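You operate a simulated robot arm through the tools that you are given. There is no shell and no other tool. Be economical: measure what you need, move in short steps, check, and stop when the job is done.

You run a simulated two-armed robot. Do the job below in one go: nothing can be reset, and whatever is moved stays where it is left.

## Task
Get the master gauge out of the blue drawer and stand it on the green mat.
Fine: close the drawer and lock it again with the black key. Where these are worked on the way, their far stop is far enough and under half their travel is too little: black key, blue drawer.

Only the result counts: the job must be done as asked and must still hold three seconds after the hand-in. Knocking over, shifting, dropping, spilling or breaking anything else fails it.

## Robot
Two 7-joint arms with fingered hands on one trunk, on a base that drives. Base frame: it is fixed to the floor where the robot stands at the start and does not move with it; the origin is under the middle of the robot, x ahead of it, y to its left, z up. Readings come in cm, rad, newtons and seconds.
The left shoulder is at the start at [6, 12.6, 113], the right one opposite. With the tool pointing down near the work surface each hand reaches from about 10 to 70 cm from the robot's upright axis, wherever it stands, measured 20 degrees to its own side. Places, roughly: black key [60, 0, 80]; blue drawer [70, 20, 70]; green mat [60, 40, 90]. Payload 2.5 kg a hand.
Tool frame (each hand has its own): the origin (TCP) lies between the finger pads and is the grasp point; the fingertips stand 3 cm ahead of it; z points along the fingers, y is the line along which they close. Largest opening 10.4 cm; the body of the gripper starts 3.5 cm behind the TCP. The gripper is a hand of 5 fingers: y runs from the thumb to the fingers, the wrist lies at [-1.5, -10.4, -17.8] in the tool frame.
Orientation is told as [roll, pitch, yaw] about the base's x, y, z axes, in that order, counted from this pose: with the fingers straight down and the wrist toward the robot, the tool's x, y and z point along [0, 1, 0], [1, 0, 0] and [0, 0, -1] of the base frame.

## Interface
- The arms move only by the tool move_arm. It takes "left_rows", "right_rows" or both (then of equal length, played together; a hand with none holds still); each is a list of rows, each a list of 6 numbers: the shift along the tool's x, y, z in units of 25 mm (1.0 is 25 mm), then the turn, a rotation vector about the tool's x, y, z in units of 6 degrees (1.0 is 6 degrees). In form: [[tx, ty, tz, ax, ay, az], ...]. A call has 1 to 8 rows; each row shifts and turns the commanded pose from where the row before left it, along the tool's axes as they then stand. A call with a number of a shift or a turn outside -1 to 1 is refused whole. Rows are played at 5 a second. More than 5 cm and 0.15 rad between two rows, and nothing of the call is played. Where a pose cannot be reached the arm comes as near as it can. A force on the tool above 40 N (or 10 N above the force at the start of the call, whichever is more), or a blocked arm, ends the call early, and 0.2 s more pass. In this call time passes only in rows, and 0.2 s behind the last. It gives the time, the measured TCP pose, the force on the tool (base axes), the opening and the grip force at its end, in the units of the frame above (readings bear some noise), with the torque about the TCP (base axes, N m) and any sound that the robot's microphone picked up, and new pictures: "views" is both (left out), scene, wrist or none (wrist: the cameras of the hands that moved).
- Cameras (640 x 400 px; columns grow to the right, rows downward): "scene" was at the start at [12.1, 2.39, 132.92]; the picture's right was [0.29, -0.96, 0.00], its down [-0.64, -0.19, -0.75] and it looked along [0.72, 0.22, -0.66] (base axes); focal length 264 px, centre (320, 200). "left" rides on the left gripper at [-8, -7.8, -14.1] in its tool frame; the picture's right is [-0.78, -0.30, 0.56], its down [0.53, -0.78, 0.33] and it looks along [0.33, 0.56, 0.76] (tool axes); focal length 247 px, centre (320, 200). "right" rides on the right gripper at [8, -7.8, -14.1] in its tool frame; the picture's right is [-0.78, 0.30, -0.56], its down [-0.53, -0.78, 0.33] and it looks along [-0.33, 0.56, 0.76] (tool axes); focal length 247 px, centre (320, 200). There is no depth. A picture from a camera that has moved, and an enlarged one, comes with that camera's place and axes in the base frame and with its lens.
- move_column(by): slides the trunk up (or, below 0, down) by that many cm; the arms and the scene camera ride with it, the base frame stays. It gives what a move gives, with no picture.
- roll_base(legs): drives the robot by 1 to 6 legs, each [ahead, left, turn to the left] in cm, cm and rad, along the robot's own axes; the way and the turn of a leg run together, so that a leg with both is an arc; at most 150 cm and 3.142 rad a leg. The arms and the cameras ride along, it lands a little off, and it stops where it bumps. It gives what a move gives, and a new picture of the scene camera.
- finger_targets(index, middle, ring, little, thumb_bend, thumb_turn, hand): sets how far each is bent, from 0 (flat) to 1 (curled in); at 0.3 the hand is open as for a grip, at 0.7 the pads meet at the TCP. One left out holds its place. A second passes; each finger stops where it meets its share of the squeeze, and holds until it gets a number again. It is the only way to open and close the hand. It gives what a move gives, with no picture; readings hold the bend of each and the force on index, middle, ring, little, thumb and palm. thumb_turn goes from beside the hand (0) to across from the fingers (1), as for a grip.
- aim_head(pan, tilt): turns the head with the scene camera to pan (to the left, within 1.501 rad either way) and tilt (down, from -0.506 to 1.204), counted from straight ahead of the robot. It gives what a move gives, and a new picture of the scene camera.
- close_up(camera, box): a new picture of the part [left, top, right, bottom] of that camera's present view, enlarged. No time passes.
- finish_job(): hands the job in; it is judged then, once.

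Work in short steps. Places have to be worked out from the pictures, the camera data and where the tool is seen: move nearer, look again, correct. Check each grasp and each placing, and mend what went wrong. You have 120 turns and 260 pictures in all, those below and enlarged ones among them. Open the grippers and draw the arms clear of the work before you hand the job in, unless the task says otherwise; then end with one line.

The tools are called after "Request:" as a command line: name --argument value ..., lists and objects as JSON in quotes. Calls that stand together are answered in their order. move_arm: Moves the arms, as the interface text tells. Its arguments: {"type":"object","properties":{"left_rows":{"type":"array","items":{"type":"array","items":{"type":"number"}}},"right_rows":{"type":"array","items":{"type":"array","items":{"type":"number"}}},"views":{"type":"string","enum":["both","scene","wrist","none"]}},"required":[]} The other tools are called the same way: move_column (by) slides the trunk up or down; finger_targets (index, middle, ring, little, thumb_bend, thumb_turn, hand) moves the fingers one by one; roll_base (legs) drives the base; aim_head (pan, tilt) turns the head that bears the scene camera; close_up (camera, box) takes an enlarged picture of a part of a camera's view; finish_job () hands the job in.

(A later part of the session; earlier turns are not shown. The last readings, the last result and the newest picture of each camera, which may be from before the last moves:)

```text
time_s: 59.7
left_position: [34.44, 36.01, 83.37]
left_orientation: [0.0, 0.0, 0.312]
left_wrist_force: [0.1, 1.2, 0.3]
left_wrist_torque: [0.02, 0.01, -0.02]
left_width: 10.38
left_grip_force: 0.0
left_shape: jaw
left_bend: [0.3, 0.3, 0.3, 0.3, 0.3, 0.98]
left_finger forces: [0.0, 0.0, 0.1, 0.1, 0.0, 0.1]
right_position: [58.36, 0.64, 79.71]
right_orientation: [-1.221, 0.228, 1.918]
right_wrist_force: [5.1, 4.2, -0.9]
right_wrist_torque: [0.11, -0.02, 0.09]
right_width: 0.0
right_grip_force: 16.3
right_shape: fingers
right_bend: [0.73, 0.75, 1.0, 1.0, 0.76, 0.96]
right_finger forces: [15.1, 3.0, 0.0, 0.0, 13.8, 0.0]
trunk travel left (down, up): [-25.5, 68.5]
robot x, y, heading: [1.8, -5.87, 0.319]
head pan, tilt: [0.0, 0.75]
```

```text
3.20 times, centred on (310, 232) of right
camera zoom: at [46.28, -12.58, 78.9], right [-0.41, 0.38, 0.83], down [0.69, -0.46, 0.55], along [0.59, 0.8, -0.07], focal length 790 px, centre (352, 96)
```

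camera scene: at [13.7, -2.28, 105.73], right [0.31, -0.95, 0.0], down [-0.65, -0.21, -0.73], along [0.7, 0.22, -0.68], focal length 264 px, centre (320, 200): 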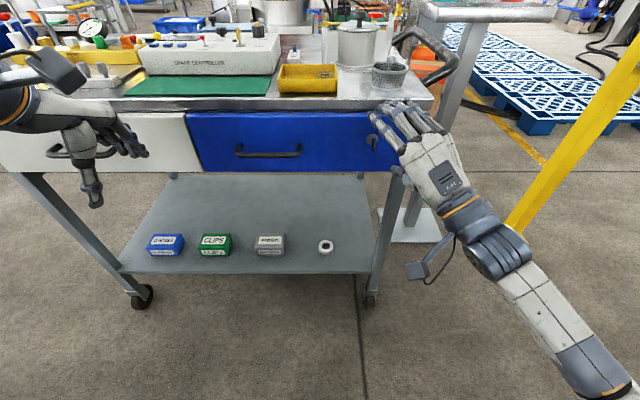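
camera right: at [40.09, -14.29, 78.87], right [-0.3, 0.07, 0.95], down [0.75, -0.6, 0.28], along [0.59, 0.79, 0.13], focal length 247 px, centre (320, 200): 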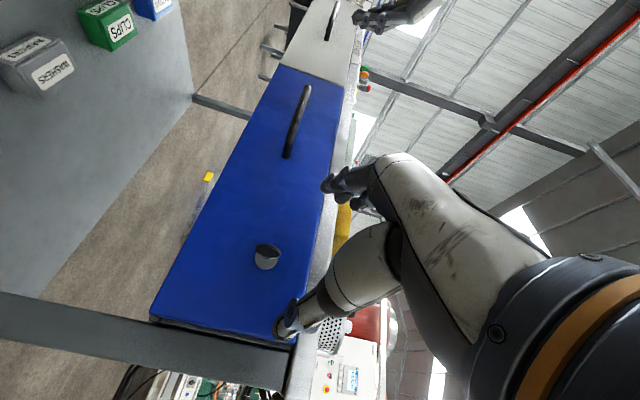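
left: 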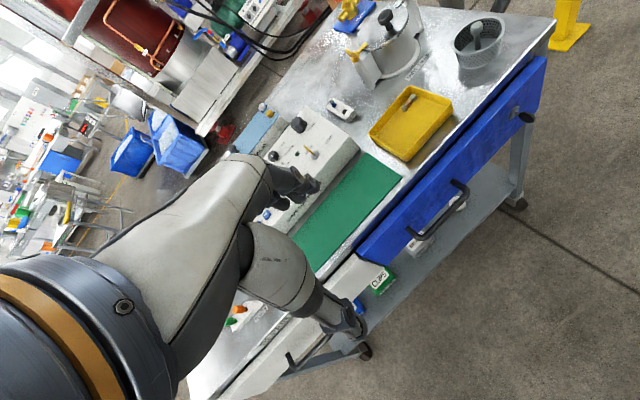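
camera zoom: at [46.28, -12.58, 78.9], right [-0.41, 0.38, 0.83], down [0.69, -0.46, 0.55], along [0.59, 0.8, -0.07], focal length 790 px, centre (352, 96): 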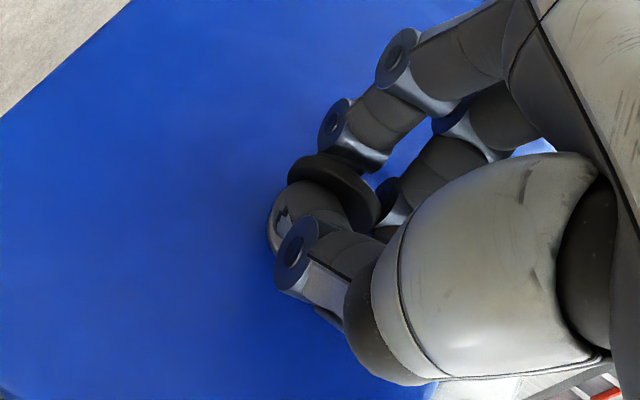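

The disc slipped again. This grip was centred too high: the index rests at the disc's middle and the middle finger misses. The first grip, at TCP height 78.75, held stably, so I'll go back to neutral, recentre lower, and look.

Request:
finger_targets --hand "right" --index 0.3 --middle 0.3 --thumb_bend 0.3

Request:
move_arm --right_rows '[[0.1, 0, 0, -0.3, 0, 0.8], [0.1, 0, 0, -0.3, 0, 0.8], [0.1, 0, 0, -0.3, 0, 0.8], [0, 0, 0, -0.3, 0, 0.8]]' --views "none"

Request:
close_up --camera "right" --box '[260, 170, 360, 295]'

```text
time_s: 60.7
left_position: [34.55, 36.05, 83.43]
left_orientation: [0.001, 0.0, 0.312]
left_wrist_force: [1.1, 0.0, 0.6]
left_wrist_torque: [0.03, -0.01, 0.0]
left_width: 10.36
left_grip_force: 0.1
left_shape: jaw
left_bend: [0.3, 0.3, 0.3, 0.3, 0.3, 0.98]
left_finger forces: [0.1, 0.0, 0.0, 0.0, 0.1, 0.0]
right_position: [58.57, 0.41, 79.76]
right_orientation: [-1.221, 0.226, 1.914]
right_wrist_force: [0.1, -0.3, -0.7]
right_wrist_torque: [0.01, -0.03, 0.01]
right_width: 10.27
right_grip_force: 0.0
right_shape: fingers
right_bend: [0.3, 0.3, 1.0, 1.0, 0.3, 0.97]
right_finger forces: [0.0, 0.1, 0.0, 0.1, 0.0, 0.1]
trunk travel left (down, up): [-25.5, 68.5]
robot x, y, heading: [2.15, -6.12, 0.312]
head pan, tilt: [0.0, 0.75]
```

```text
time_s: 61.7
left_position: [34.48, 36.08, 83.48]
left_orientation: [0.001, -0.001, 0.311]
left_wrist_force: [0.7, -0.7, 0.3]
left_wrist_torque: [0.02, 0.02, 0.03]
left_width: 10.34
left_grip_force: 0.0
left_shape: jaw
left_bend: [0.3, 0.3, 0.3, 0.3, 0.3, 0.98]
left_finger forces: [0.0, 0.0, 0.0, 0.0, 0.0, 0.0]
right_position: [58.29, 0.28, 79.12]
right_orientation: [-1.222, -0.133, 1.918]
right_wrist_force: [0.3, 0.3, 0.2]
right_wrist_torque: [-0.01, -0.02, 0.01]
right_width: 10.28
right_grip_force: 0.0
right_shape: fingers
right_bend: [0.3, 0.3, 1.0, 1.0, 0.3, 0.97]
right_finger forces: [0.1, 0.0, 0.1, 0.1, 0.1, 0.0]
trunk travel left (down, up): [-25.5, 68.5]
robot x, y, heading: [1.77, -5.98, 0.312]
head pan, tilt: [0.0, 0.75]
```

```text
3.20 times, centred on (310, 232) of right
camera zoom: at [45.78, -12.14, 75.33], right [-0.3, 0.07, 0.95], down [0.75, -0.6, 0.28], along [0.59, 0.79, 0.13], focal length 790 px, centre (352, 96)
```

zoom: 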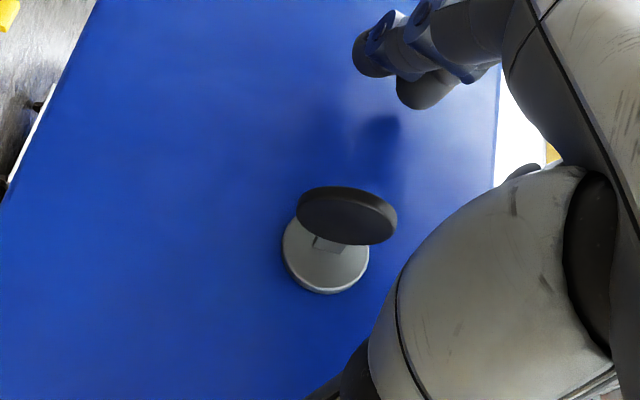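

Triangulating from the earlier views, the bow centre is 1.5 cm ahead, 0.3 cm toward the index and 0.4 cm toward the fingers. I'll correct all of these and go 0.4 cm deeper before regripping.

Request:
move_arm --right_rows '[[0.1, 0.14, 0, 0, 0, 0], [0, 0, 0.15, 0, 0, 0]]' --views "none"

Request:
finger_targets --hand "right" --index 1.0 --middle 1.0 --thumb_bend 1.0

Request:
close_up --camera "right" --box '[260, 170, 360, 295]'

```text
time_s: 62.3
left_position: [34.49, 35.88, 83.56]
left_orientation: [-0.001, -0.001, 0.312]
left_wrist_force: [0.7, 1.2, -0.2]
left_wrist_torque: [0.02, -0.02, 0.01]
left_width: 10.35
left_grip_force: 0.1
left_shape: jaw
left_bend: [0.3, 0.3, 0.3, 0.3, 0.3, 0.98]
left_finger forces: [0.0, 0.0, 0.0, 0.1, 0.0, 0.0]
right_position: [58.39, 0.68, 78.64]
right_orientation: [-1.221, -0.132, 1.919]
right_wrist_force: [0.1, 0.5, -0.5]
right_wrist_torque: [0.01, 0.01, 0.0]
right_width: 10.27
right_grip_force: 0.0
right_shape: fingers
right_bend: [0.3, 0.3, 1.0, 1.0, 0.3, 0.97]
right_finger forces: [0.0, 0.0, 0.0, 0.1, 0.0, 0.0]
trunk travel left (down, up): [-25.5, 68.5]
robot x, y, heading: [2.15, -5.7, 0.309]
head pan, tilt: [0.0, 0.75]
```

```text
time_s: 63.3
left_position: [34.51, 35.96, 83.38]
left_orientation: [0.002, 0.002, 0.312]
left_wrist_force: [-0.6, 0.1, 0.5]
left_wrist_torque: [0.0, -0.02, -0.01]
left_width: 10.35
left_grip_force: 0.0
left_shape: jaw
left_bend: [0.3, 0.3, 0.3, 0.3, 0.3, 0.98]
left_finger forces: [0.1, 0.0, 0.0, 0.0, 0.0, 0.1]
right_position: [58.6, 0.66, 78.56]
right_orientation: [-1.221, -0.132, 1.913]
right_wrist_force: [11.2, 4.7, -4.1]
right_wrist_torque: [-0.11, -0.13, 0.05]
right_width: 0.0
right_grip_force: 20.0
right_shape: fingers
right_bend: [0.76, 0.76, 1.0, 1.0, 0.72, 0.97]
right_finger forces: [10.0, 10.0, 0.1, 0.1, 20.2, 0.0]
trunk travel left (down, up): [-25.5, 68.5]
robot x, y, heading: [1.93, -6.02, 0.306]
head pan, tilt: [0.0, 0.75]
```

```text
3.20 times, centred on (310, 232) of right
camera zoom: at [46.07, -11.66, 74.97], right [-0.3, 0.08, 0.95], down [0.74, -0.61, 0.28], along [0.6, 0.79, 0.12], focal length 790 px, centre (352, 96)
```

zoom: 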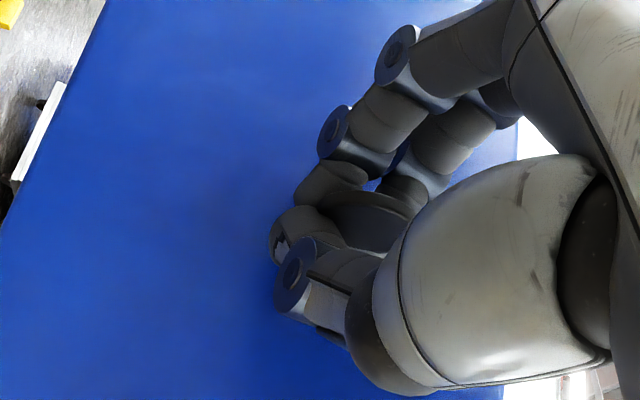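

Balanced grip. I'll turn clockwise about 15° and compare the disc with the hand.

Request:
move_arm --right_rows '[[0, 0, 0, -0.3, 0, 0.8], [0, 0, 0, -0.3, 0, 0.8], [0, 0, 0, -0.3, 0, 0.8], [0, 0, 0, -0.3, 0, 0.8]]' --views "none"

Request:
close_up --camera "right" --box '[260, 170, 360, 295]'

```text
time_s: 64.3
left_position: [34.65, 36.03, 83.36]
left_orientation: [-0.001, 0.004, 0.313]
left_wrist_force: [0.1, -0.2, -1.3]
left_wrist_torque: [0.0, -0.01, -0.01]
left_width: 10.35
left_grip_force: 0.1
left_shape: jaw
left_bend: [0.3, 0.3, 0.3, 0.3, 0.3, 0.98]
left_finger forces: [0.0, 0.0, 0.0, 0.0, 0.0, 0.1]
right_position: [58.63, 0.84, 78.75]
right_orientation: [-1.192, -0.488, 1.914]
right_wrist_force: [6.4, 7.7, -27.3]
right_wrist_torque: [-0.31, 0.09, 0.11]
right_width: 0.01
right_grip_force: 17.7
right_shape: fingers
right_bend: [0.76, 0.76, 1.0, 1.0, 0.75, 0.92]
right_finger forces: [6.7, 7.9, 0.0, 0.0, 20.0, 0.1]
right hand out of reach, approached as far as the arm can: row 2, 3, 4
trunk travel left (down, up): [-25.5, 68.5]
robot x, y, heading: [1.93, -5.72, 0.311]
head pan, tilt: [0.0, 0.75]
```

```text
3.20 times, centred on (310, 232) of right
camera zoom: at [45.51, -10.15, 73.19], right [-0.16, -0.24, 0.96], down [0.77, -0.64, -0.03], along [0.62, 0.73, 0.29], focal length 790 px, centre (352, 96)
```

zoom: 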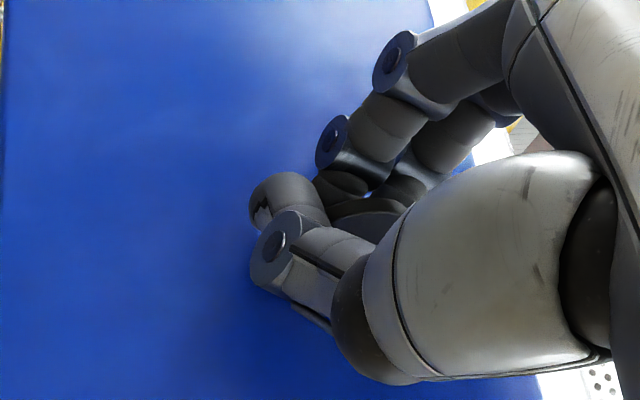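

The thumb is being deflected, so clockwise is strongly resisted. I'll try counter-clockwise from this centred grip.

Request:
move_arm --right_rows '[[0, 0, 0, 0.3, 0, -0.8], [0, 0, 0, 0.3, 0, -0.8], [0, 0, 0, 0.3, 0, -0.8], [0, 0, 0, 0.3, 0, -0.8]]' --views "none"

Request:
finger_targets --hand "right" --index 0.3 --middle 0.3 --thumb_bend 0.3 --thumb_turn 0.97

Request:
close_up --camera "right" --box '[260, 170, 360, 295]'

```text
time_s: 65.3
left_position: [34.63, 36.12, 83.22]
left_orientation: [0.001, 0.003, 0.312]
left_wrist_force: [0.3, -0.9, -0.4]
left_wrist_torque: [0.0, 0.01, -0.03]
left_width: 10.39
left_grip_force: 0.1
left_shape: jaw
left_bend: [0.3, 0.3, 0.3, 0.3, 0.3, 0.98]
left_finger forces: [0.0, 0.0, 0.0, 0.0, 0.0, 0.0]
right_position: [58.66, 0.76, 79.11]
right_orientation: [-1.207, -0.133, 1.921]
right_wrist_force: [4.3, 12.4, -27.5]
right_wrist_torque: [-0.2, 0.08, 0.21]
right_width: 0.0
right_grip_force: 20.2
right_shape: fingers
right_bend: [0.76, 0.76, 1.0, 1.0, 0.76, 0.91]
right_finger forces: [10.5, 7.7, 0.1, 0.0, 22.0, 0.0]
trunk travel left (down, up): [-25.5, 68.5]
robot x, y, heading: [1.81, -5.93, 0.311]
head pan, tilt: [0.0, 0.75]
```

```text
time_s: 66.3
left_position: [34.46, 36.07, 83.52]
left_orientation: [0.001, 0.0, 0.312]
left_wrist_force: [0.0, -0.4, -0.5]
left_wrist_torque: [0.03, -0.01, 0.01]
left_width: 10.37
left_grip_force: 0.0
left_shape: jaw
left_bend: [0.3, 0.3, 0.3, 0.3, 0.3, 0.98]
left_finger forces: [0.1, 0.0, 0.0, 0.0, 0.0, 0.1]
right_position: [58.77, 0.64, 79.88]
right_orientation: [-1.222, -0.133, 1.918]
right_wrist_force: [0.5, 0.1, -0.3]
right_wrist_torque: [0.02, -0.02, 0.03]
right_width: 10.31
right_grip_force: 0.1
right_shape: fingers
right_bend: [0.3, 0.3, 1.0, 1.0, 0.3, 0.95]
right_finger forces: [0.0, 0.0, 0.0, 0.0, 0.0, 0.1]
trunk travel left (down, up): [-25.5, 68.5]
robot x, y, heading: [1.96, -5.94, 0.313]
head pan, tilt: [0.0, 0.75]
```

```text
3.20 times, centred on (310, 232) of right
camera zoom: at [46.22, -11.75, 76.11], right [-0.3, 0.07, 0.95], down [0.75, -0.6, 0.28], along [0.59, 0.79, 0.13], focal length 790 px, centre (352, 96)
```

zoom: 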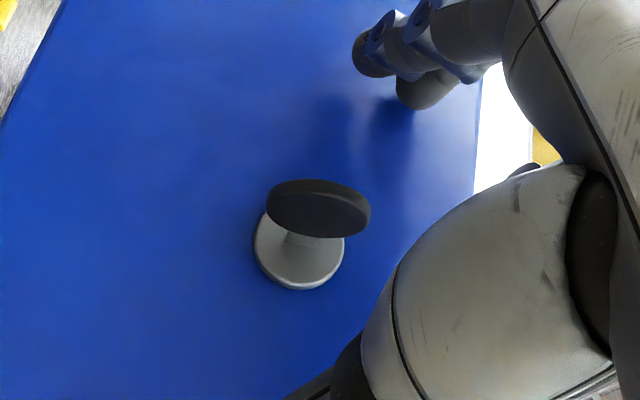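

The clockwise command is pushing the hand up about 1.2 cm because of the reach limit, which breaks the grip. Counter-clockwise hasn't been tried from a centred grip yet, so I'll recentre and try that.

Request:
move_arm --right_rows '[[0.26, 0, 0.03, 0, 0, 0], [0.26, 0, 0.03, 0, 0, 0]]' --views "none"

Request:
finger_targets --hand "right" --index 1.0 --middle 1.0 --thumb_bend 1.0

Request:
move_arm --right_rows '[[0, 0, 0, 0.3, 0, -0.8], [0, 0, 0, 0.3, 0, -0.8], [0, 0, 0, 0.3, 0, -0.8], [0, 0, 0, 0.3, 0, -0.8]]' --views "none"

Request:
close_up --camera "right" --box '[260, 170, 360, 295]'

```text
time_s: 66.9
left_position: [34.54, 35.9, 83.42]
left_orientation: [0.001, -0.001, 0.312]
left_wrist_force: [-0.2, 0.3, -0.3]
left_wrist_torque: [-0.01, 0.06, 0.02]
left_width: 10.36
left_grip_force: 0.0
left_shape: jaw
left_bend: [0.3, 0.3, 0.3, 0.3, 0.3, 0.98]
left_finger forces: [0.0, 0.0, 0.0, 0.0, 0.0, 0.0]
right_position: [58.35, 0.7, 78.48]
right_orientation: [-1.218, -0.13, 1.918]
right_wrist_force: [-0.1, 0.4, -0.5]
right_wrist_torque: [-0.01, 0.0, -0.02]
right_width: 10.3
right_grip_force: 0.1
right_shape: fingers
right_bend: [0.3, 0.3, 1.0, 1.0, 0.3, 0.95]
right_finger forces: [0.0, 0.0, 0.0, 0.0, 0.0, 0.0]
trunk travel left (down, up): [-25.5, 68.5]
robot x, y, heading: [1.84, -5.88, 0.316]
head pan, tilt: [0.0, 0.75]
```

```text
time_s: 67.9
left_position: [34.59, 36.06, 83.36]
left_orientation: [0.001, 0.001, 0.313]
left_wrist_force: [-0.3, 0.4, 0.0]
left_wrist_torque: [0.03, 0.0, 0.03]
left_width: 10.38
left_grip_force: 0.0
left_shape: jaw
left_bend: [0.3, 0.3, 0.3, 0.3, 0.3, 0.98]
left_finger forces: [0.0, 0.0, 0.0, 0.0, 0.1, 0.1]
right_position: [58.56, 0.64, 78.3]
right_orientation: [-1.217, -0.131, 1.916]
right_wrist_force: [11.6, 4.6, -6.0]
right_wrist_torque: [-0.13, -0.07, 0.0]
right_width: 0.02
right_grip_force: 19.7
right_shape: fingers
right_bend: [0.75, 0.76, 1.0, 1.0, 0.72, 0.99]
right_finger forces: [8.7, 9.3, 0.0, 0.0, 19.3, 0.1]
trunk travel left (down, up): [-25.5, 68.5]
robot x, y, heading: [1.94, -6.04, 0.31]
head pan, tilt: [0.0, 0.75]
```

```text
time_s: 68.9
left_position: [34.65, 35.96, 83.4]
left_orientation: [0.0, 0.001, 0.312]
left_wrist_force: [-0.7, 0.0, -0.3]
left_wrist_torque: [0.0, -0.01, -0.01]
left_width: 10.37
left_grip_force: 0.0
left_shape: jaw
left_bend: [0.3, 0.3, 0.3, 0.3, 0.3, 0.98]
left_finger forces: [0.0, 0.0, 0.1, 0.0, 0.1, 0.0]
right_position: [58.27, 0.78, 78.17]
right_orientation: [-1.216, 0.224, 1.918]
right_wrist_force: [7.7, 3.3, -5.1]
right_wrist_torque: [-0.07, 0.0, 0.05]
right_width: 0.01
right_grip_force: 12.1
right_shape: fingers
right_bend: [0.75, 0.77, 1.0, 1.0, 0.76, 0.97]
right_finger forces: [0.1, 7.4, 0.0, 0.1, 16.6, 0.0]
trunk travel left (down, up): [-25.5, 68.5]
robot x, y, heading: [1.55, -6.07, 0.316]
head pan, tilt: [0.0, 0.75]
```

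```text
3.20 times, centred on (310, 232) of right
camera zoom: at [46.07, -12.43, 77.47], right [-0.41, 0.38, 0.83], down [0.7, -0.46, 0.55], along [0.59, 0.8, -0.08], focal length 790 px, centre (352, 96)
```

zoom: 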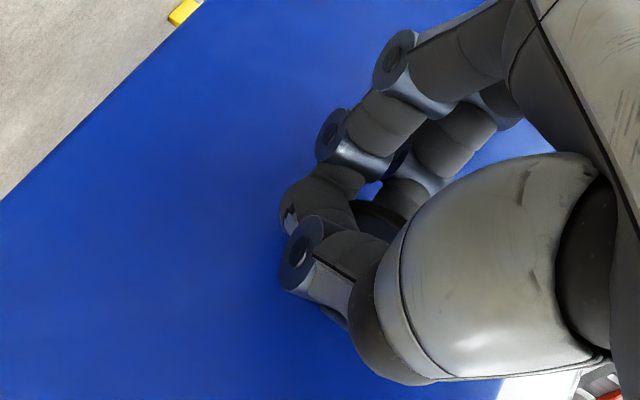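

Torque stayed near zero, so the key either turned freely or slipped. Opening to see the disc's angle.

Request:
finger_targets --hand "right" --index 0.3 --middle 0.3 --thumb_bend 0.3 --thumb_turn 0.97

Request:
close_up --camera "right" --box '[260, 170, 360, 295]'

```text
time_s: 69.9
left_position: [34.49, 35.92, 83.65]
left_orientation: [0.0, 0.001, 0.313]
left_wrist_force: [-0.2, -0.6, -0.1]
left_wrist_torque: [0.02, -0.01, -0.01]
left_width: 10.35
left_grip_force: 0.0
left_shape: jaw
left_bend: [0.3, 0.3, 0.3, 0.3, 0.3, 0.98]
left_finger forces: [0.0, 0.1, 0.0, 0.0, 0.0, 0.1]
right_position: [58.35, 0.86, 78.5]
right_orientation: [-1.221, 0.226, 1.918]
right_wrist_force: [-0.7, 0.1, 0.2]
right_wrist_torque: [-0.01, 0.0, 0.02]
right_width: 10.28
right_grip_force: 0.0
right_shape: fingers
right_bend: [0.3, 0.3, 1.0, 1.0, 0.3, 0.95]
right_finger forces: [0.1, 0.0, 0.1, 0.0, 0.0, 0.0]
trunk travel left (down, up): [-25.5, 68.5]
robot x, y, heading: [2.56, -6.2, 0.314]
head pan, tilt: [0.0, 0.75]
```

```text
3.20 times, centred on (310, 232) of right
camera zoom: at [46.11, -12.45, 77.57], right [-0.41, 0.38, 0.83], down [0.69, -0.46, 0.55], along [0.59, 0.8, -0.07], focal length 790 px, centre (352, 96)
```

zoom: 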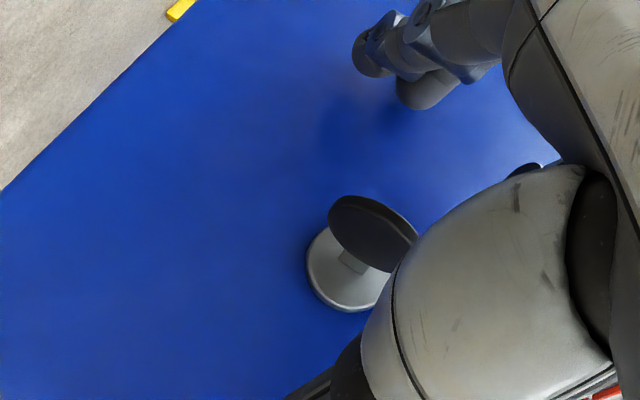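

The disc is still at neutral, so a friction twist is too weak. I'll use leverage instead: the thumb on the top rim on one side and the index near the axis on the other, which makes a counter-clockwise couple. Returning to neutral and going 1.5 cm higher.

Request:
move_arm --right_rows '[[-0.15, 0, 0, -0.3, 0, 0.8], [-0.15, 0, 0, -0.3, 0, 0.8], [-0.15, 0, 0, -0.3, 0, 0.8], [-0.15, 0, 0, -0.3, 0, 0.8]]' --views "none"

Request:
finger_targets --hand "right" --index 1.0 --middle 0.3 --thumb_bend 1.0

Request:
close_up --camera "right" --box '[260, 170, 360, 295]'

```text
time_s: 70.9
left_position: [34.43, 36.01, 83.37]
left_orientation: [-0.001, 0.001, 0.313]
left_wrist_force: [0.2, 0.7, -0.6]
left_wrist_torque: [-0.01, 0.0, -0.01]
left_width: 10.38
left_grip_force: 0.0
left_shape: jaw
left_bend: [0.3, 0.3, 0.3, 0.3, 0.3, 0.98]
left_finger forces: [0.0, 0.0, 0.0, 0.1, 0.0, 0.0]
right_position: [58.73, 1.02, 79.89]
right_orientation: [-1.222, -0.132, 1.921]
right_wrist_force: [-2.2, -1.0, -0.5]
right_wrist_torque: [-0.1, 0.01, 0.12]
right_width: 10.32
right_grip_force: 1.1
right_shape: fingers
right_bend: [0.3, 0.3, 1.0, 1.0, 0.3, 0.95]
right_finger forces: [0.1, 2.5, 0.1, 0.0, 0.1, 0.1]
trunk travel left (down, up): [-25.5, 68.5]
robot x, y, heading: [1.99, -5.79, 0.313]
head pan, tilt: [0.0, 0.75]
```

```text
time_s: 71.9
left_position: [34.59, 35.88, 83.55]
left_orientation: [0.002, 0.001, 0.312]
left_wrist_force: [-0.2, 0.2, 0.1]
left_wrist_torque: [-0.02, 0.01, -0.01]
left_width: 10.38
left_grip_force: 0.1
left_shape: jaw
left_bend: [0.3, 0.3, 0.3, 0.3, 0.3, 0.98]
left_finger forces: [0.0, 0.1, 0.1, 0.1, 0.1, 0.1]
right_position: [59.06, 0.84, 79.96]
right_orientation: [-1.223, -0.133, 1.913]
right_wrist_force: [5.6, -11.8, 0.1]
right_wrist_torque: [0.18, -0.26, 0.41]
right_width: 0.0
right_grip_force: 19.1
right_shape: fingers
right_bend: [0.73, 0.3, 1.0, 1.0, 0.74, 0.99]
right_finger forces: [8.3, 10.3, 0.1, 0.0, 19.3, 0.0]
trunk travel left (down, up): [-25.5, 68.5]
robot x, y, heading: [2.38, -5.91, 0.31]
head pan, tilt: [0.0, 0.75]
```

```text
3.20 times, centred on (310, 232) of right
camera zoom: at [46.5, -11.5, 76.22], right [-0.3, 0.08, 0.95], down [0.74, -0.61, 0.28], along [0.6, 0.79, 0.13], focal length 790 px, centre (352, 96)
```

zoom: 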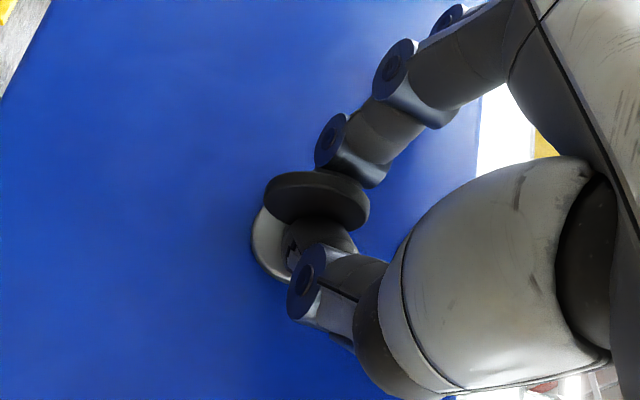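

The middle finger is poking the drawer, so I'll curl it. Then I'll push left with the thumb on the top rim and watch the angle.

Request:
finger_targets --hand "right" --middle 1.0

Request:
move_arm --right_rows '[[0, 0.2, 0, 0.1, 0, -0.3], [0, 0.2, 0, 0.1, 0, -0.3], [0, 0.2, 0, 0.1, 0, -0.3]]' --views "none"

Request:
close_up --camera "right" --box '[260, 170, 360, 295]'

```text
time_s: 72.9
left_position: [34.45, 35.98, 83.59]
left_orientation: [0.002, -0.001, 0.312]
left_wrist_force: [-0.2, 0.7, 0.5]
left_wrist_torque: [-0.01, -0.02, -0.04]
left_width: 10.34
left_grip_force: 0.1
left_shape: jaw
left_bend: [0.3, 0.3, 0.3, 0.3, 0.3, 0.98]
left_finger forces: [0.1, 0.0, 0.1, 0.0, 0.0, 0.0]
right_position: [58.8, 1.02, 79.97]
right_orientation: [-1.221, -0.134, 1.919]
right_wrist_force: [5.0, -14.1, 1.9]
right_wrist_torque: [0.2, -0.43, 0.76]
right_width: 0.0
right_grip_force: 21.1
right_shape: fingers
right_bend: [0.73, 0.3, 1.0, 1.0, 0.73, 1.0]
right_finger forces: [6.0, 16.2, 0.1, 0.0, 20.5, 0.0]
trunk travel left (down, up): [-25.5, 68.5]
robot x, y, heading: [1.44, -5.93, 0.314]
head pan, tilt: [0.0, 0.75]
```

```text
time_s: 73.7
left_position: [34.55, 35.76, 83.62]
left_orientation: [0.002, -0.003, 0.311]
left_wrist_force: [0.3, 0.6, -0.7]
left_wrist_torque: [0.01, 0.01, 0.05]
left_width: 10.37
left_grip_force: 0.2
left_shape: jaw
left_bend: [0.3, 0.3, 0.3, 0.3, 0.3, 0.98]
left_finger forces: [0.0, 0.0, 0.0, 0.1, 0.0, 0.0]
right_position: [58.29, 1.87, 80.15]
right_orientation: [-1.222, -0.035, 1.911]
right_wrist_force: [-2.2, -30.9, 2.2]
right_wrist_torque: [-0.11, -0.33, 0.33]
right_width: 0.01
right_grip_force: 23.8
right_shape: fingers
right_bend: [0.73, 0.34, 1.0, 1.0, 0.71, 1.0]
right_finger forces: [3.8, 16.6, 0.1, 0.1, 26.8, 0.0]
trunk travel left (down, up): [-25.5, 68.5]
robot x, y, heading: [1.84, -6.4, 0.31]
head pan, tilt: [0.0, 0.75]
```

```text
3.20 times, centred on (310, 232) of right
camera zoom: at [45.94, -10.66, 77.15], right [-0.33, 0.16, 0.93], down [0.73, -0.58, 0.36], along [0.6, 0.8, 0.07], focal length 790 px, centre (352, 96)
```

zoom: 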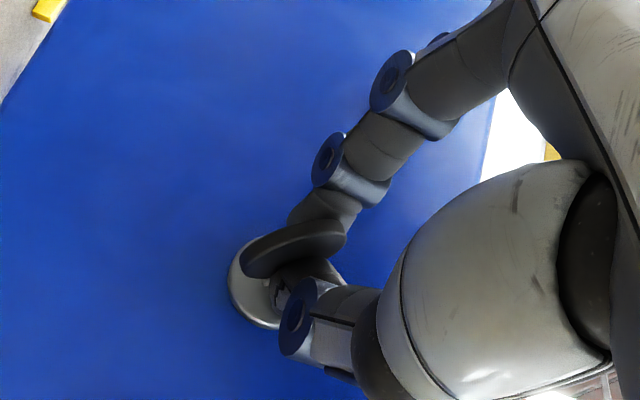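

It works: the disc has turned about 35° counter-clockwise. I'll continue around the arc, rotating the hand along with it.

Request:
move_arm --right_rows '[[0.05, 0.1, 0, 0.33, 0, -0.93], [0.05, 0.1, 0, 0.33, 0, -0.93], [0.05, 0.1, 0, 0.33, 0, -0.93], [0.05, 0.1, 0, 0.33, 0, -0.93], [0.05, 0.1, 0, 0.33, 0, -0.93]]' --views "none"

Request:
close_up --camera "right" --box '[240, 150, 380, 325]'

```text
time_s: 74.9
left_position: [34.53, 35.96, 83.46]
left_orientation: [0.0, 0.001, 0.311]
left_wrist_force: [0.0, -0.9, -0.2]
left_wrist_torque: [0.01, -0.03, -0.01]
left_width: 10.36
left_grip_force: 0.0
left_shape: jaw
left_bend: [0.3, 0.3, 0.3, 0.3, 0.3, 0.98]
left_finger forces: [0.0, 0.0, 0.0, 0.0, 0.0, 0.0]
right_position: [56.98, 4.38, 78.28]
right_orientation: [-1.227, 0.479, 1.926]
right_wrist_force: [-0.5, -0.2, 0.3]
right_wrist_torque: [0.02, -0.02, 0.02]
right_width: 0.0
right_grip_force: 0.0
right_shape: fingers
right_bend: [0.73, 0.38, 1.0, 1.0, 0.77, 1.0]
right_finger forces: [0.0, 0.0, 0.0, 0.0, 0.0, 0.0]
right hand out of reach, approached as far as the arm can: row 5
trunk travel left (down, up): [-25.5, 68.5]
robot x, y, heading: [1.88, -6.06, 0.315]
head pan, tilt: [0.0, 0.75]
```

```text
2.29 times, centred on (310, 238) of right
camera zoom: at [44.99, -8.84, 79.39], right [-0.48, 0.55, 0.68], down [0.64, -0.3, 0.71], along [0.6, 0.78, -0.21], focal length 564 px, centre (343, 114)
```

zoom: 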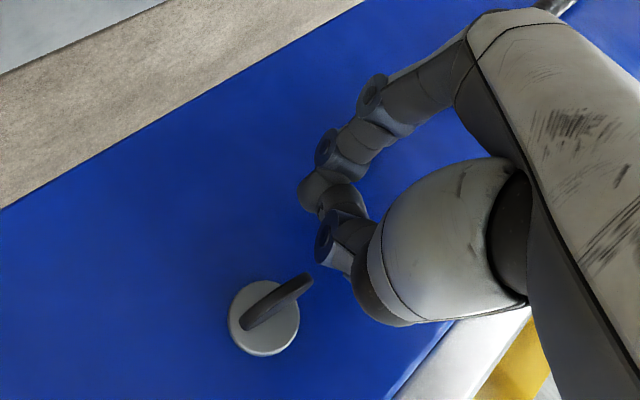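

The thumb came off at the end, but the key shows about 85° of counter-clockwise turn, so it should be unlocked. I'll open the right hand and draw it back.

Request:
finger_targets --hand "right" --index 0.3 --middle 0.3 --ring 0.3 --little 0.3 --thumb_bend 0.3

Request:
move_arm --right_rows '[[0, 0, -0.9, -0.3, 0, 0.9], [0, 0, -0.9, -0.3, 0, 0.9], [0, 0, -0.9, -0.3, 0, 0.9], [0, 0, -0.9, -0.3, 0, 0.9], [0, 0, -0.9, -0.3, 0, 0.8], [0, 0, -0.9, 0, 0, 0]]' --views "both"

Request:
close_up --camera "scene" --box '[180, 70, 440, 230]'

```text
time_s: 75.9
left_position: [34.33, 36.03, 83.43]
left_orientation: [0.0, 0.002, 0.313]
left_wrist_force: [0.2, -0.6, 0.0]
left_wrist_torque: [0.02, 0.02, 0.04]
left_width: 10.36
left_grip_force: 0.0
left_shape: jaw
left_bend: [0.3, 0.3, 0.3, 0.3, 0.3, 0.98]
left_finger forces: [0.0, 0.0, 0.1, 0.0, 0.1, 0.0]
right_position: [56.83, 4.63, 78.4]
right_orientation: [-1.224, 0.477, 1.934]
right_wrist_force: [-12.3, 19.6, -2.0]
right_wrist_torque: [-0.11, -0.02, 0.31]
right_width: 7.32
right_grip_force: 11.1
right_shape: fingers
right_bend: [0.3, 0.3, 0.3, 0.3, 0.47, 0.99]
right_finger forces: [0.0, 0.0, 0.1, 0.0, 22.2, 0.0]
trunk travel left (down, up): [-25.5, 68.5]
robot x, y, heading: [1.84, -6.09, 0.309]
head pan, tilt: [0.0, 0.75]
```

```text
time_s: 77.3
left_position: [34.59, 36.02, 83.42]
left_orientation: [0.0, -0.001, 0.312]
left_wrist_force: [-0.2, -0.1, 0.0]
left_wrist_torque: [-0.02, 0.0, 0.02]
left_width: 10.36
left_grip_force: 0.1
left_shape: jaw
left_bend: [0.3, 0.3, 0.3, 0.3, 0.3, 0.98]
left_finger forces: [0.0, 0.1, 0.0, 0.0, 0.2, 0.1]
right_position: [44.74, 0.68, 82.66]
right_orientation: [-1.224, -0.004, 1.916]
right_wrist_force: [-1.5, 0.8, 0.6]
right_wrist_torque: [0.02, 0.02, 0.05]
right_width: 10.3
right_grip_force: 0.0
right_shape: fingers
right_bend: [0.3, 0.3, 0.3, 0.3, 0.3, 0.95]
right_finger forces: [0.0, 0.1, 0.0, 0.0, 0.0, 0.0]
trunk travel left (down, up): [-25.5, 68.5]
robot x, y, heading: [1.88, -6.05, 0.312]
head pan, tilt: [0.0, 0.75]
camera scene: at [13.7, -2.28, 105.73], right [0.31, -0.95, 0.0], down [-0.65, -0.21, -0.73], along [0.7, 0.22, -0.68], focal length 264 px, centre (320, 200)
camera right: at [32.37, -12.01, 79.8], right [-0.34, 0.19, 0.92], down [0.73, -0.56, 0.39], along [0.59, 0.8, 0.06], focal length 247 px, centre (320, 200)
```

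scene: 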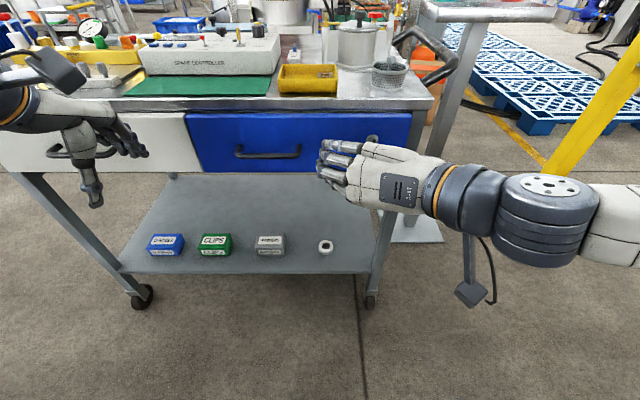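
right: 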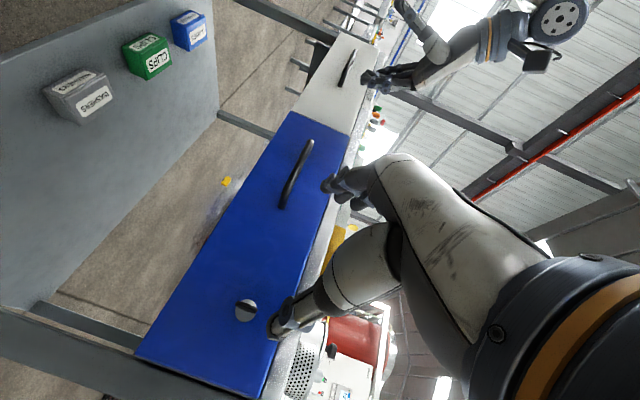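

```text
2.46 times, centred on (310, 150) of scene
camera zoom: at [13.7, -2.28, 105.73], right [0.31, -0.95, 0.0], down [-0.65, -0.21, -0.73], along [0.7, 0.22, -0.68], focal length 649 px, centre (345, 323)
```

zoom: 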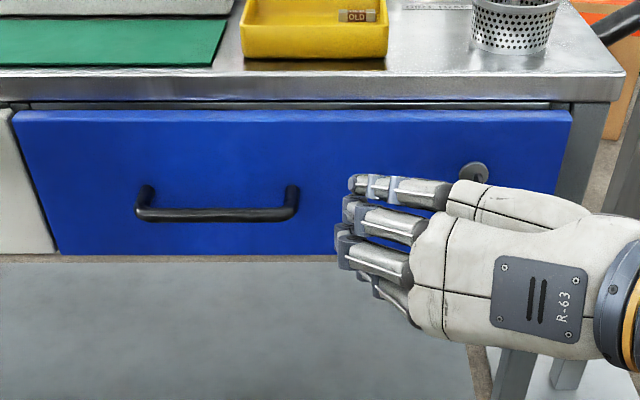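

While opening, the thumb pressed on the key with 22 N. I'll check the key's present angle.

Request:
close_up --camera "right" --box '[214, 290, 278, 330]'

Request:
close_up --camera "scene" --box '[350, 125, 398, 155]'

```text
10.00 times, centred on (246, 310) of right
camera zoom: at [32.37, -12.01, 79.8], right [-0.34, 0.19, 0.92], down [0.73, -0.56, 0.39], along [0.59, 0.8, 0.06], focal length 2470 px, centre (1060, -900)
```

zoom: 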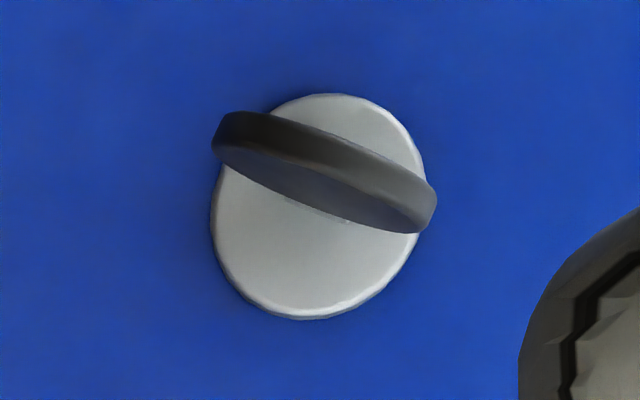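

```text
13.33 times, centred on (374, 140) of scene
camera zoom: at [13.7, -2.28, 105.73], right [0.31, -0.95, 0.0], down [-0.65, -0.21, -0.73], along [0.7, 0.22, -0.68], focal length 3514 px, centre (-400, 1000)
```

zoom: 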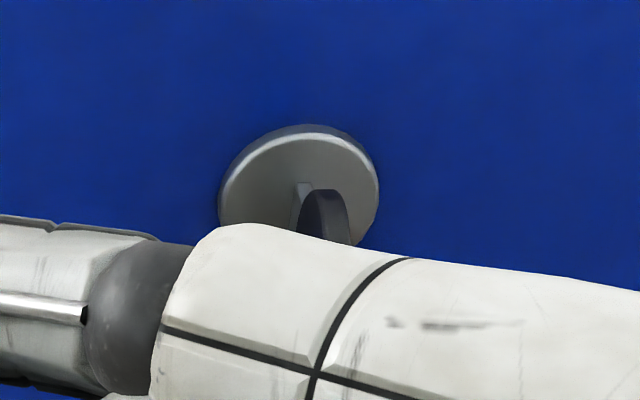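

The opening thumb turned the key nearly back, to about 7°. The unlocking direction is settled, though: counter-clockwise via the top rim. I'll redo it and afterwards withdraw with the fingers closed. First I'll curl the spare fingers and re-approach.

Request:
finger_targets --hand "right" --middle 1.0 --ring 1.0 --little 1.0

Request:
move_arm --right_rows '[[-0.5, -0.94, 0.2, -0.18, 0, 0.55], [-0.5, -0.94, 0.2, -0.18, 0, 0.55], [0, 0, 0.9, 0, 0, 0], [0, 0, 0.9, 0, 0, 0], [0, 0, 0.9, 0, 0, 0]]' --views "none"

Request:
close_up --camera "right" --box '[220, 150, 380, 350]'

```text
time_s: 78.3
left_position: [34.53, 36.01, 83.53]
left_orientation: [0.0, 0.001, 0.314]
left_wrist_force: [0.0, 0.1, 0.2]
left_wrist_torque: [0.01, -0.01, 0.0]
left_width: 10.35
left_grip_force: 0.1
left_shape: jaw
left_bend: [0.3, 0.3, 0.3, 0.3, 0.3, 0.98]
left_finger forces: [0.1, 0.0, 0.0, 0.1, 0.0, 0.0]
right_position: [44.67, 0.81, 82.55]
right_orientation: [-1.224, -0.003, 1.915]
right_wrist_force: [-0.2, -0.3, 0.1]
right_wrist_torque: [0.07, -0.01, -0.02]
right_width: 10.34
right_grip_force: 0.0
right_shape: fingers
right_bend: [0.3, 1.0, 1.0, 1.0, 0.3, 0.95]
right_finger forces: [0.0, 0.0, 0.0, 0.1, 0.0, 0.1]
trunk travel left (down, up): [-25.5, 68.5]
robot x, y, heading: [1.99, -6.08, 0.308]
head pan, tilt: [0.0, 0.75]
```

```text
time_s: 79.5
left_position: [34.46, 35.99, 83.44]
left_orientation: [0.0, 0.002, 0.312]
left_wrist_force: [-0.3, 0.1, -0.2]
left_wrist_torque: [0.0, -0.02, -0.01]
left_width: 10.36
left_grip_force: 0.0
left_shape: jaw
left_bend: [0.3, 0.3, 0.3, 0.3, 0.3, 0.98]
left_finger forces: [0.0, 0.1, 0.0, 0.0, 0.0, 0.1]
right_position: [54.11, -0.71, 82.41]
right_orientation: [-1.224, -0.124, 1.91]
right_wrist_force: [0.3, 0.0, -0.7]
right_wrist_torque: [-0.01, -0.03, 0.0]
right_width: 10.33
right_grip_force: 0.1
right_shape: fingers
right_bend: [0.3, 1.0, 1.0, 1.0, 0.3, 0.95]
right_finger forces: [0.0, 0.0, 0.0, 0.0, 0.0, 0.0]
trunk travel left (down, up): [-25.5, 68.5]
robot x, y, heading: [2.09, -6.51, 0.315]
head pan, tilt: [0.0, 0.75]
```

```text
2.00 times, centred on (300, 250) of right
camera zoom: at [41.57, -13.11, 78.62], right [-0.3, 0.08, 0.95], down [0.74, -0.61, 0.29], along [0.6, 0.79, 0.12], focal length 494 px, centre (360, 100)
```

zoom: 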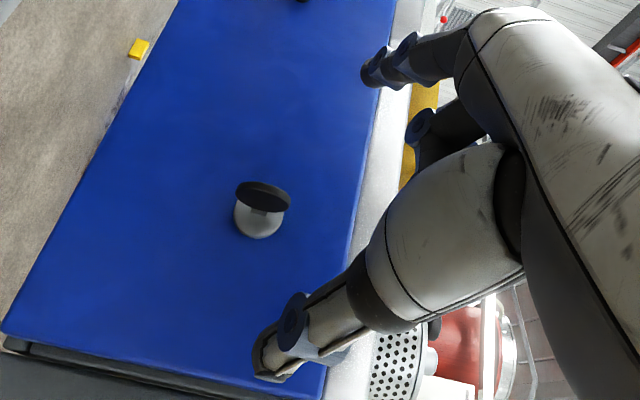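

On track. Advancing to the rim-grip spot, then closing index and thumb.

Request:
move_arm --right_rows '[[0.08, -0.03, 0.73, 0, 0, 0], [0.08, -0.03, 0.73, 0, 0, 0], [0.08, -0.03, 0.73, 0, 0, 0]]' --views "none"

Request:
finger_targets --hand "right" --index 1.0 --thumb_bend 1.0

Request:
close_up --camera "right" --box '[240, 150, 380, 325]'

```text
time_s: 80.3
left_position: [34.44, 36.01, 83.55]
left_orientation: [-0.001, -0.001, 0.312]
left_wrist_force: [0.3, -1.0, -0.5]
left_wrist_torque: [-0.03, 0.01, 0.02]
left_width: 10.36
left_grip_force: 0.0
left_shape: jaw
left_bend: [0.3, 0.3, 0.3, 0.3, 0.3, 0.98]
left_finger forces: [0.0, 0.0, 0.0, 0.0, 0.0, 0.0]
right_position: [58.48, 1.01, 79.69]
right_orientation: [-1.225, -0.125, 1.914]
right_wrist_force: [0.2, 0.1, 0.1]
right_wrist_torque: [0.0, 0.02, -0.03]
right_width: 10.33
right_grip_force: 0.0
right_shape: fingers
right_bend: [0.3, 1.0, 1.0, 1.0, 0.3, 0.95]
right_finger forces: [0.0, 0.0, 0.0, 0.1, 0.0, 0.0]
trunk travel left (down, up): [-25.5, 68.5]
robot x, y, heading: [1.98, -5.99, 0.312]
head pan, tilt: [0.0, 0.75]
```

```text
time_s: 81.3
left_position: [34.53, 35.89, 83.47]
left_orientation: [0.003, -0.002, 0.311]
left_wrist_force: [0.1, -0.8, 0.2]
left_wrist_torque: [-0.02, 0.01, 0.01]
left_width: 10.36
left_grip_force: 0.0
left_shape: jaw
left_bend: [0.3, 0.3, 0.3, 0.3, 0.3, 0.98]
left_finger forces: [0.0, 0.1, 0.0, 0.0, 0.0, 0.0]
right_position: [58.81, 0.65, 79.53]
right_orientation: [-1.222, -0.123, 1.904]
right_wrist_force: [10.3, -9.5, -0.1]
right_wrist_torque: [-0.14, -0.06, -0.2]
right_width: 0.0
right_grip_force: 14.9
right_shape: fingers
right_bend: [0.73, 1.0, 1.0, 1.0, 0.74, 0.99]
right_finger forces: [8.6, 0.0, 0.1, 0.0, 20.9, 0.0]
trunk travel left (down, up): [-25.5, 68.5]
robot x, y, heading: [2.24, -5.91, 0.315]
head pan, tilt: [0.0, 0.75]
```

```text
2.29 times, centred on (310, 238) of right
camera zoom: at [46.18, -11.55, 75.98], right [-0.3, 0.09, 0.95], down [0.74, -0.61, 0.29], along [0.61, 0.79, 0.12], focal length 564 px, centre (343, 114)
```

zoom: 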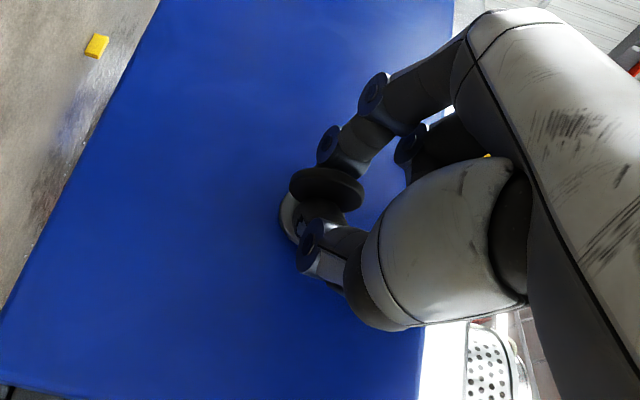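

Gripped. Pushing the top rim left and slightly up, as before.

Request:
move_arm --right_rows '[[-0.08, 0.2, 0, 0.1, 0, -0.3], [-0.08, 0.2, 0, 0.1, 0, -0.3], [0, 0.2, 0, 0.1, 0, -0.3], [0, 0.15, 0, 0.1, 0, -0.3]]' --views "none"

Request:
close_up --camera "right" --box '[240, 150, 380, 325]'

```text
time_s: 82.3
left_position: [34.55, 35.78, 83.57]
left_orientation: [0.003, 0.001, 0.309]
left_wrist_force: [-0.2, 0.0, 0.0]
left_wrist_torque: [0.02, -0.04, -0.02]
left_width: 10.35
left_grip_force: 0.1
left_shape: jaw
left_bend: [0.3, 0.3, 0.3, 0.3, 0.3, 0.98]
left_finger forces: [0.0, 0.1, 0.0, 0.0, 0.0, 0.1]
right_position: [58.67, 2.13, 80.26]
right_orientation: [-1.223, 0.007, 1.893]
right_wrist_force: [5.2, -35.2, -2.4]
right_wrist_torque: [-0.59, -0.03, -0.61]
right_width: 0.0
right_grip_force: 18.6
right_shape: fingers
right_bend: [0.74, 1.0, 1.0, 1.0, 0.7, 0.95]
right_finger forces: [1.1, 0.1, 0.0, 0.0, 36.0, 0.0]
trunk travel left (down, up): [-25.5, 68.5]
robot x, y, heading: [1.96, -5.89, 0.314]
head pan, tilt: [0.0, 0.75]
```

```text
2.29 times, centred on (310, 238) of right
camera zoom: at [46.08, -10.36, 77.62], right [-0.34, 0.2, 0.92], down [0.71, -0.58, 0.4], along [0.61, 0.79, 0.05], focal length 564 px, centre (343, 114)
```

zoom: 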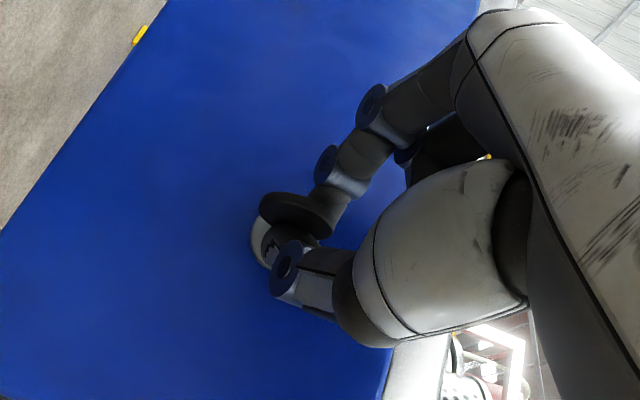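

35 N on the thumb but only a slight turn, so the contact is probably too close to the axis. I'll go 0.4 cm higher while holding the push.

Request:
move_arm --right_rows '[[-0.1, 0.02, -0.05, 0, 0, 0], [-0.1, 0.04, -0.05, 0.1, 0, -0.3], [0, 0.08, 0, 0.1, 0, -0.3]]' --views "none"

Request:
close_up --camera "right" --box '[240, 150, 380, 325]'

```text
time_s: 83.1
left_position: [34.66, 35.75, 83.49]
left_orientation: [0.004, -0.001, 0.313]
left_wrist_force: [-0.9, -0.9, -0.5]
left_wrist_torque: [-0.02, 0.01, -0.01]
left_width: 10.35
left_grip_force: 0.0
left_shape: jaw
left_bend: [0.3, 0.3, 0.3, 0.3, 0.3, 0.98]
left_finger forces: [0.0, 0.0, 0.0, 0.0, 0.0, 0.1]
right_position: [58.43, 2.57, 80.68]
right_orientation: [-1.222, 0.076, 1.898]
right_wrist_force: [8.3, -32.3, -6.0]
right_wrist_torque: [-0.6, -0.08, -0.52]
right_width: 0.21
right_grip_force: 15.6
right_shape: fingers
right_bend: [0.74, 1.0, 1.0, 1.0, 0.68, 0.94]
right_finger forces: [1.0, 0.0, 0.0, 0.0, 31.1, 0.0]
trunk travel left (down, up): [-25.5, 68.5]
robot x, y, heading: [1.9, -5.78, 0.313]
head pan, tilt: [0.0, 0.75]
```

```text
2.29 times, centred on (310, 238) of right
camera zoom: at [45.97, -10.17, 78.57], right [-0.36, 0.26, 0.89], down [0.71, -0.55, 0.45], along [0.61, 0.79, 0.01], focal length 564 px, centre (343, 114)
```

zoom: 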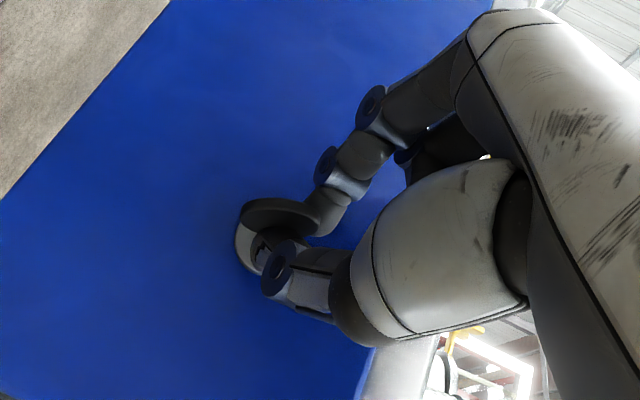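

The disc is moving, now at about 15°. Continuing along the arc.

Request:
move_arm --right_rows '[[-0.05, 0.12, 0, 0.15, 0, -0.5], [0, 0.12, 0, 0.15, 0, -0.5], [0, 0.12, 0, 0.2, 0, -0.6]]' --views "none"

Request:
close_up --camera "right" --box '[240, 150, 380, 325]'

```text
time_s: 83.9
left_position: [34.48, 35.98, 83.53]
left_orientation: [-0.001, 0.0, 0.313]
left_wrist_force: [0.1, -0.1, -0.4]
left_wrist_torque: [0.01, -0.01, 0.0]
left_width: 10.34
left_grip_force: 0.1
left_shape: jaw
left_bend: [0.3, 0.3, 0.3, 0.3, 0.3, 0.98]
left_finger forces: [0.1, 0.0, 0.1, 0.0, 0.0, 0.1]
right_position: [57.62, 4.15, 81.03]
right_orientation: [-1.221, 0.249, 1.929]
right_wrist_force: [0.2, 0.1, -0.7]
right_wrist_torque: [-0.01, 0.01, -0.01]
right_width: 0.01
right_grip_force: 0.1
right_shape: fingers
right_bend: [0.73, 1.0, 1.0, 1.0, 0.78, 0.97]
right_finger forces: [0.1, 0.1, 0.1, 0.1, 0.0, 0.1]
trunk travel left (down, up): [-25.5, 68.5]
robot x, y, heading: [1.94, -5.89, 0.311]
head pan, tilt: [0.0, 0.75]
```

```text
2.29 times, centred on (310, 238) of right
camera zoom: at [45.67, -9.17, 80.19], right [-0.42, 0.39, 0.82], down [0.69, -0.44, 0.57], along [0.58, 0.81, -0.09], focal length 564 px, centre (343, 114)
```

zoom: 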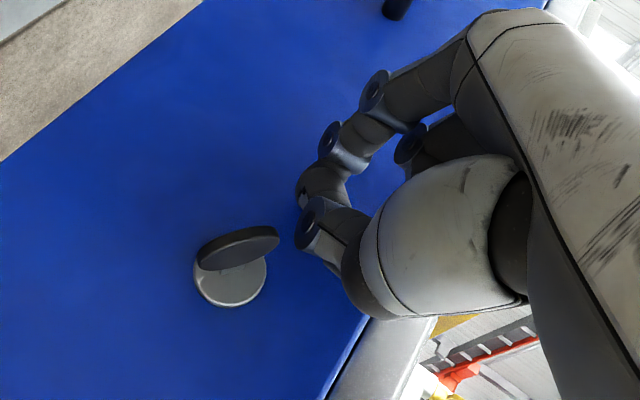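

It slipped off again at about 55°. The disc's upper end now points up-left, so I'll place the closed fingertips above it and push straight down.

Request:
move_arm --right_rows '[[0, -0.48, -0.02, 0, 0, 0], [0, -0.48, -0.02, 0, 0, 0]]' --views "none"

Request:
close_up --camera "right" --box '[240, 150, 380, 325]'

```text
time_s: 84.5
left_position: [34.55, 36.0, 83.59]
left_orientation: [0.0, 0.001, 0.312]
left_wrist_force: [0.4, 0.2, 0.5]
left_wrist_torque: [0.0, -0.01, -0.03]
left_width: 10.39
left_grip_force: 0.1
left_shape: jaw
left_bend: [0.3, 0.3, 0.3, 0.3, 0.3, 0.98]
left_finger forces: [0.0, 0.1, 0.0, 0.0, 0.0, 0.1]
right_position: [58.45, 2.05, 81.48]
right_orientation: [-1.222, 0.248, 1.925]
right_wrist_force: [-0.3, 1.3, 0.9]
right_wrist_torque: [0.02, -0.05, 0.01]
right_width: 0.0
right_grip_force: 0.1
right_shape: fingers
right_bend: [0.73, 1.0, 1.0, 1.0, 0.78, 0.98]
right_finger forces: [0.0, 0.0, 0.0, 0.1, 0.0, 0.1]
trunk travel left (down, up): [-25.5, 68.5]
robot x, y, heading: [2.19, -5.94, 0.31]
head pan, tilt: [0.0, 0.75]
```

```text
2.29 times, centred on (310, 238) of right
camera zoom: at [46.34, -11.32, 80.79], right [-0.42, 0.39, 0.82], down [0.69, -0.44, 0.57], along [0.59, 0.81, -0.08], focal length 564 px, centre (343, 114)
```

zoom: 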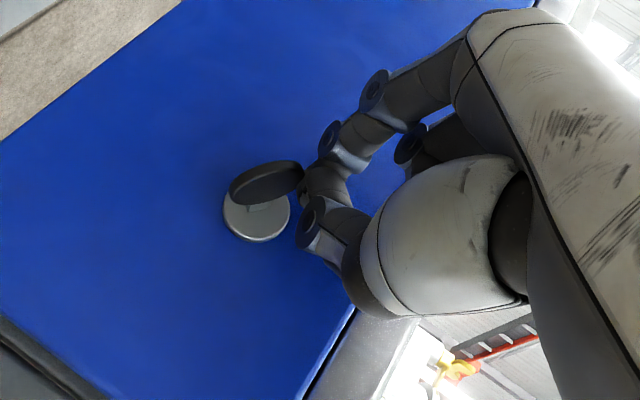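

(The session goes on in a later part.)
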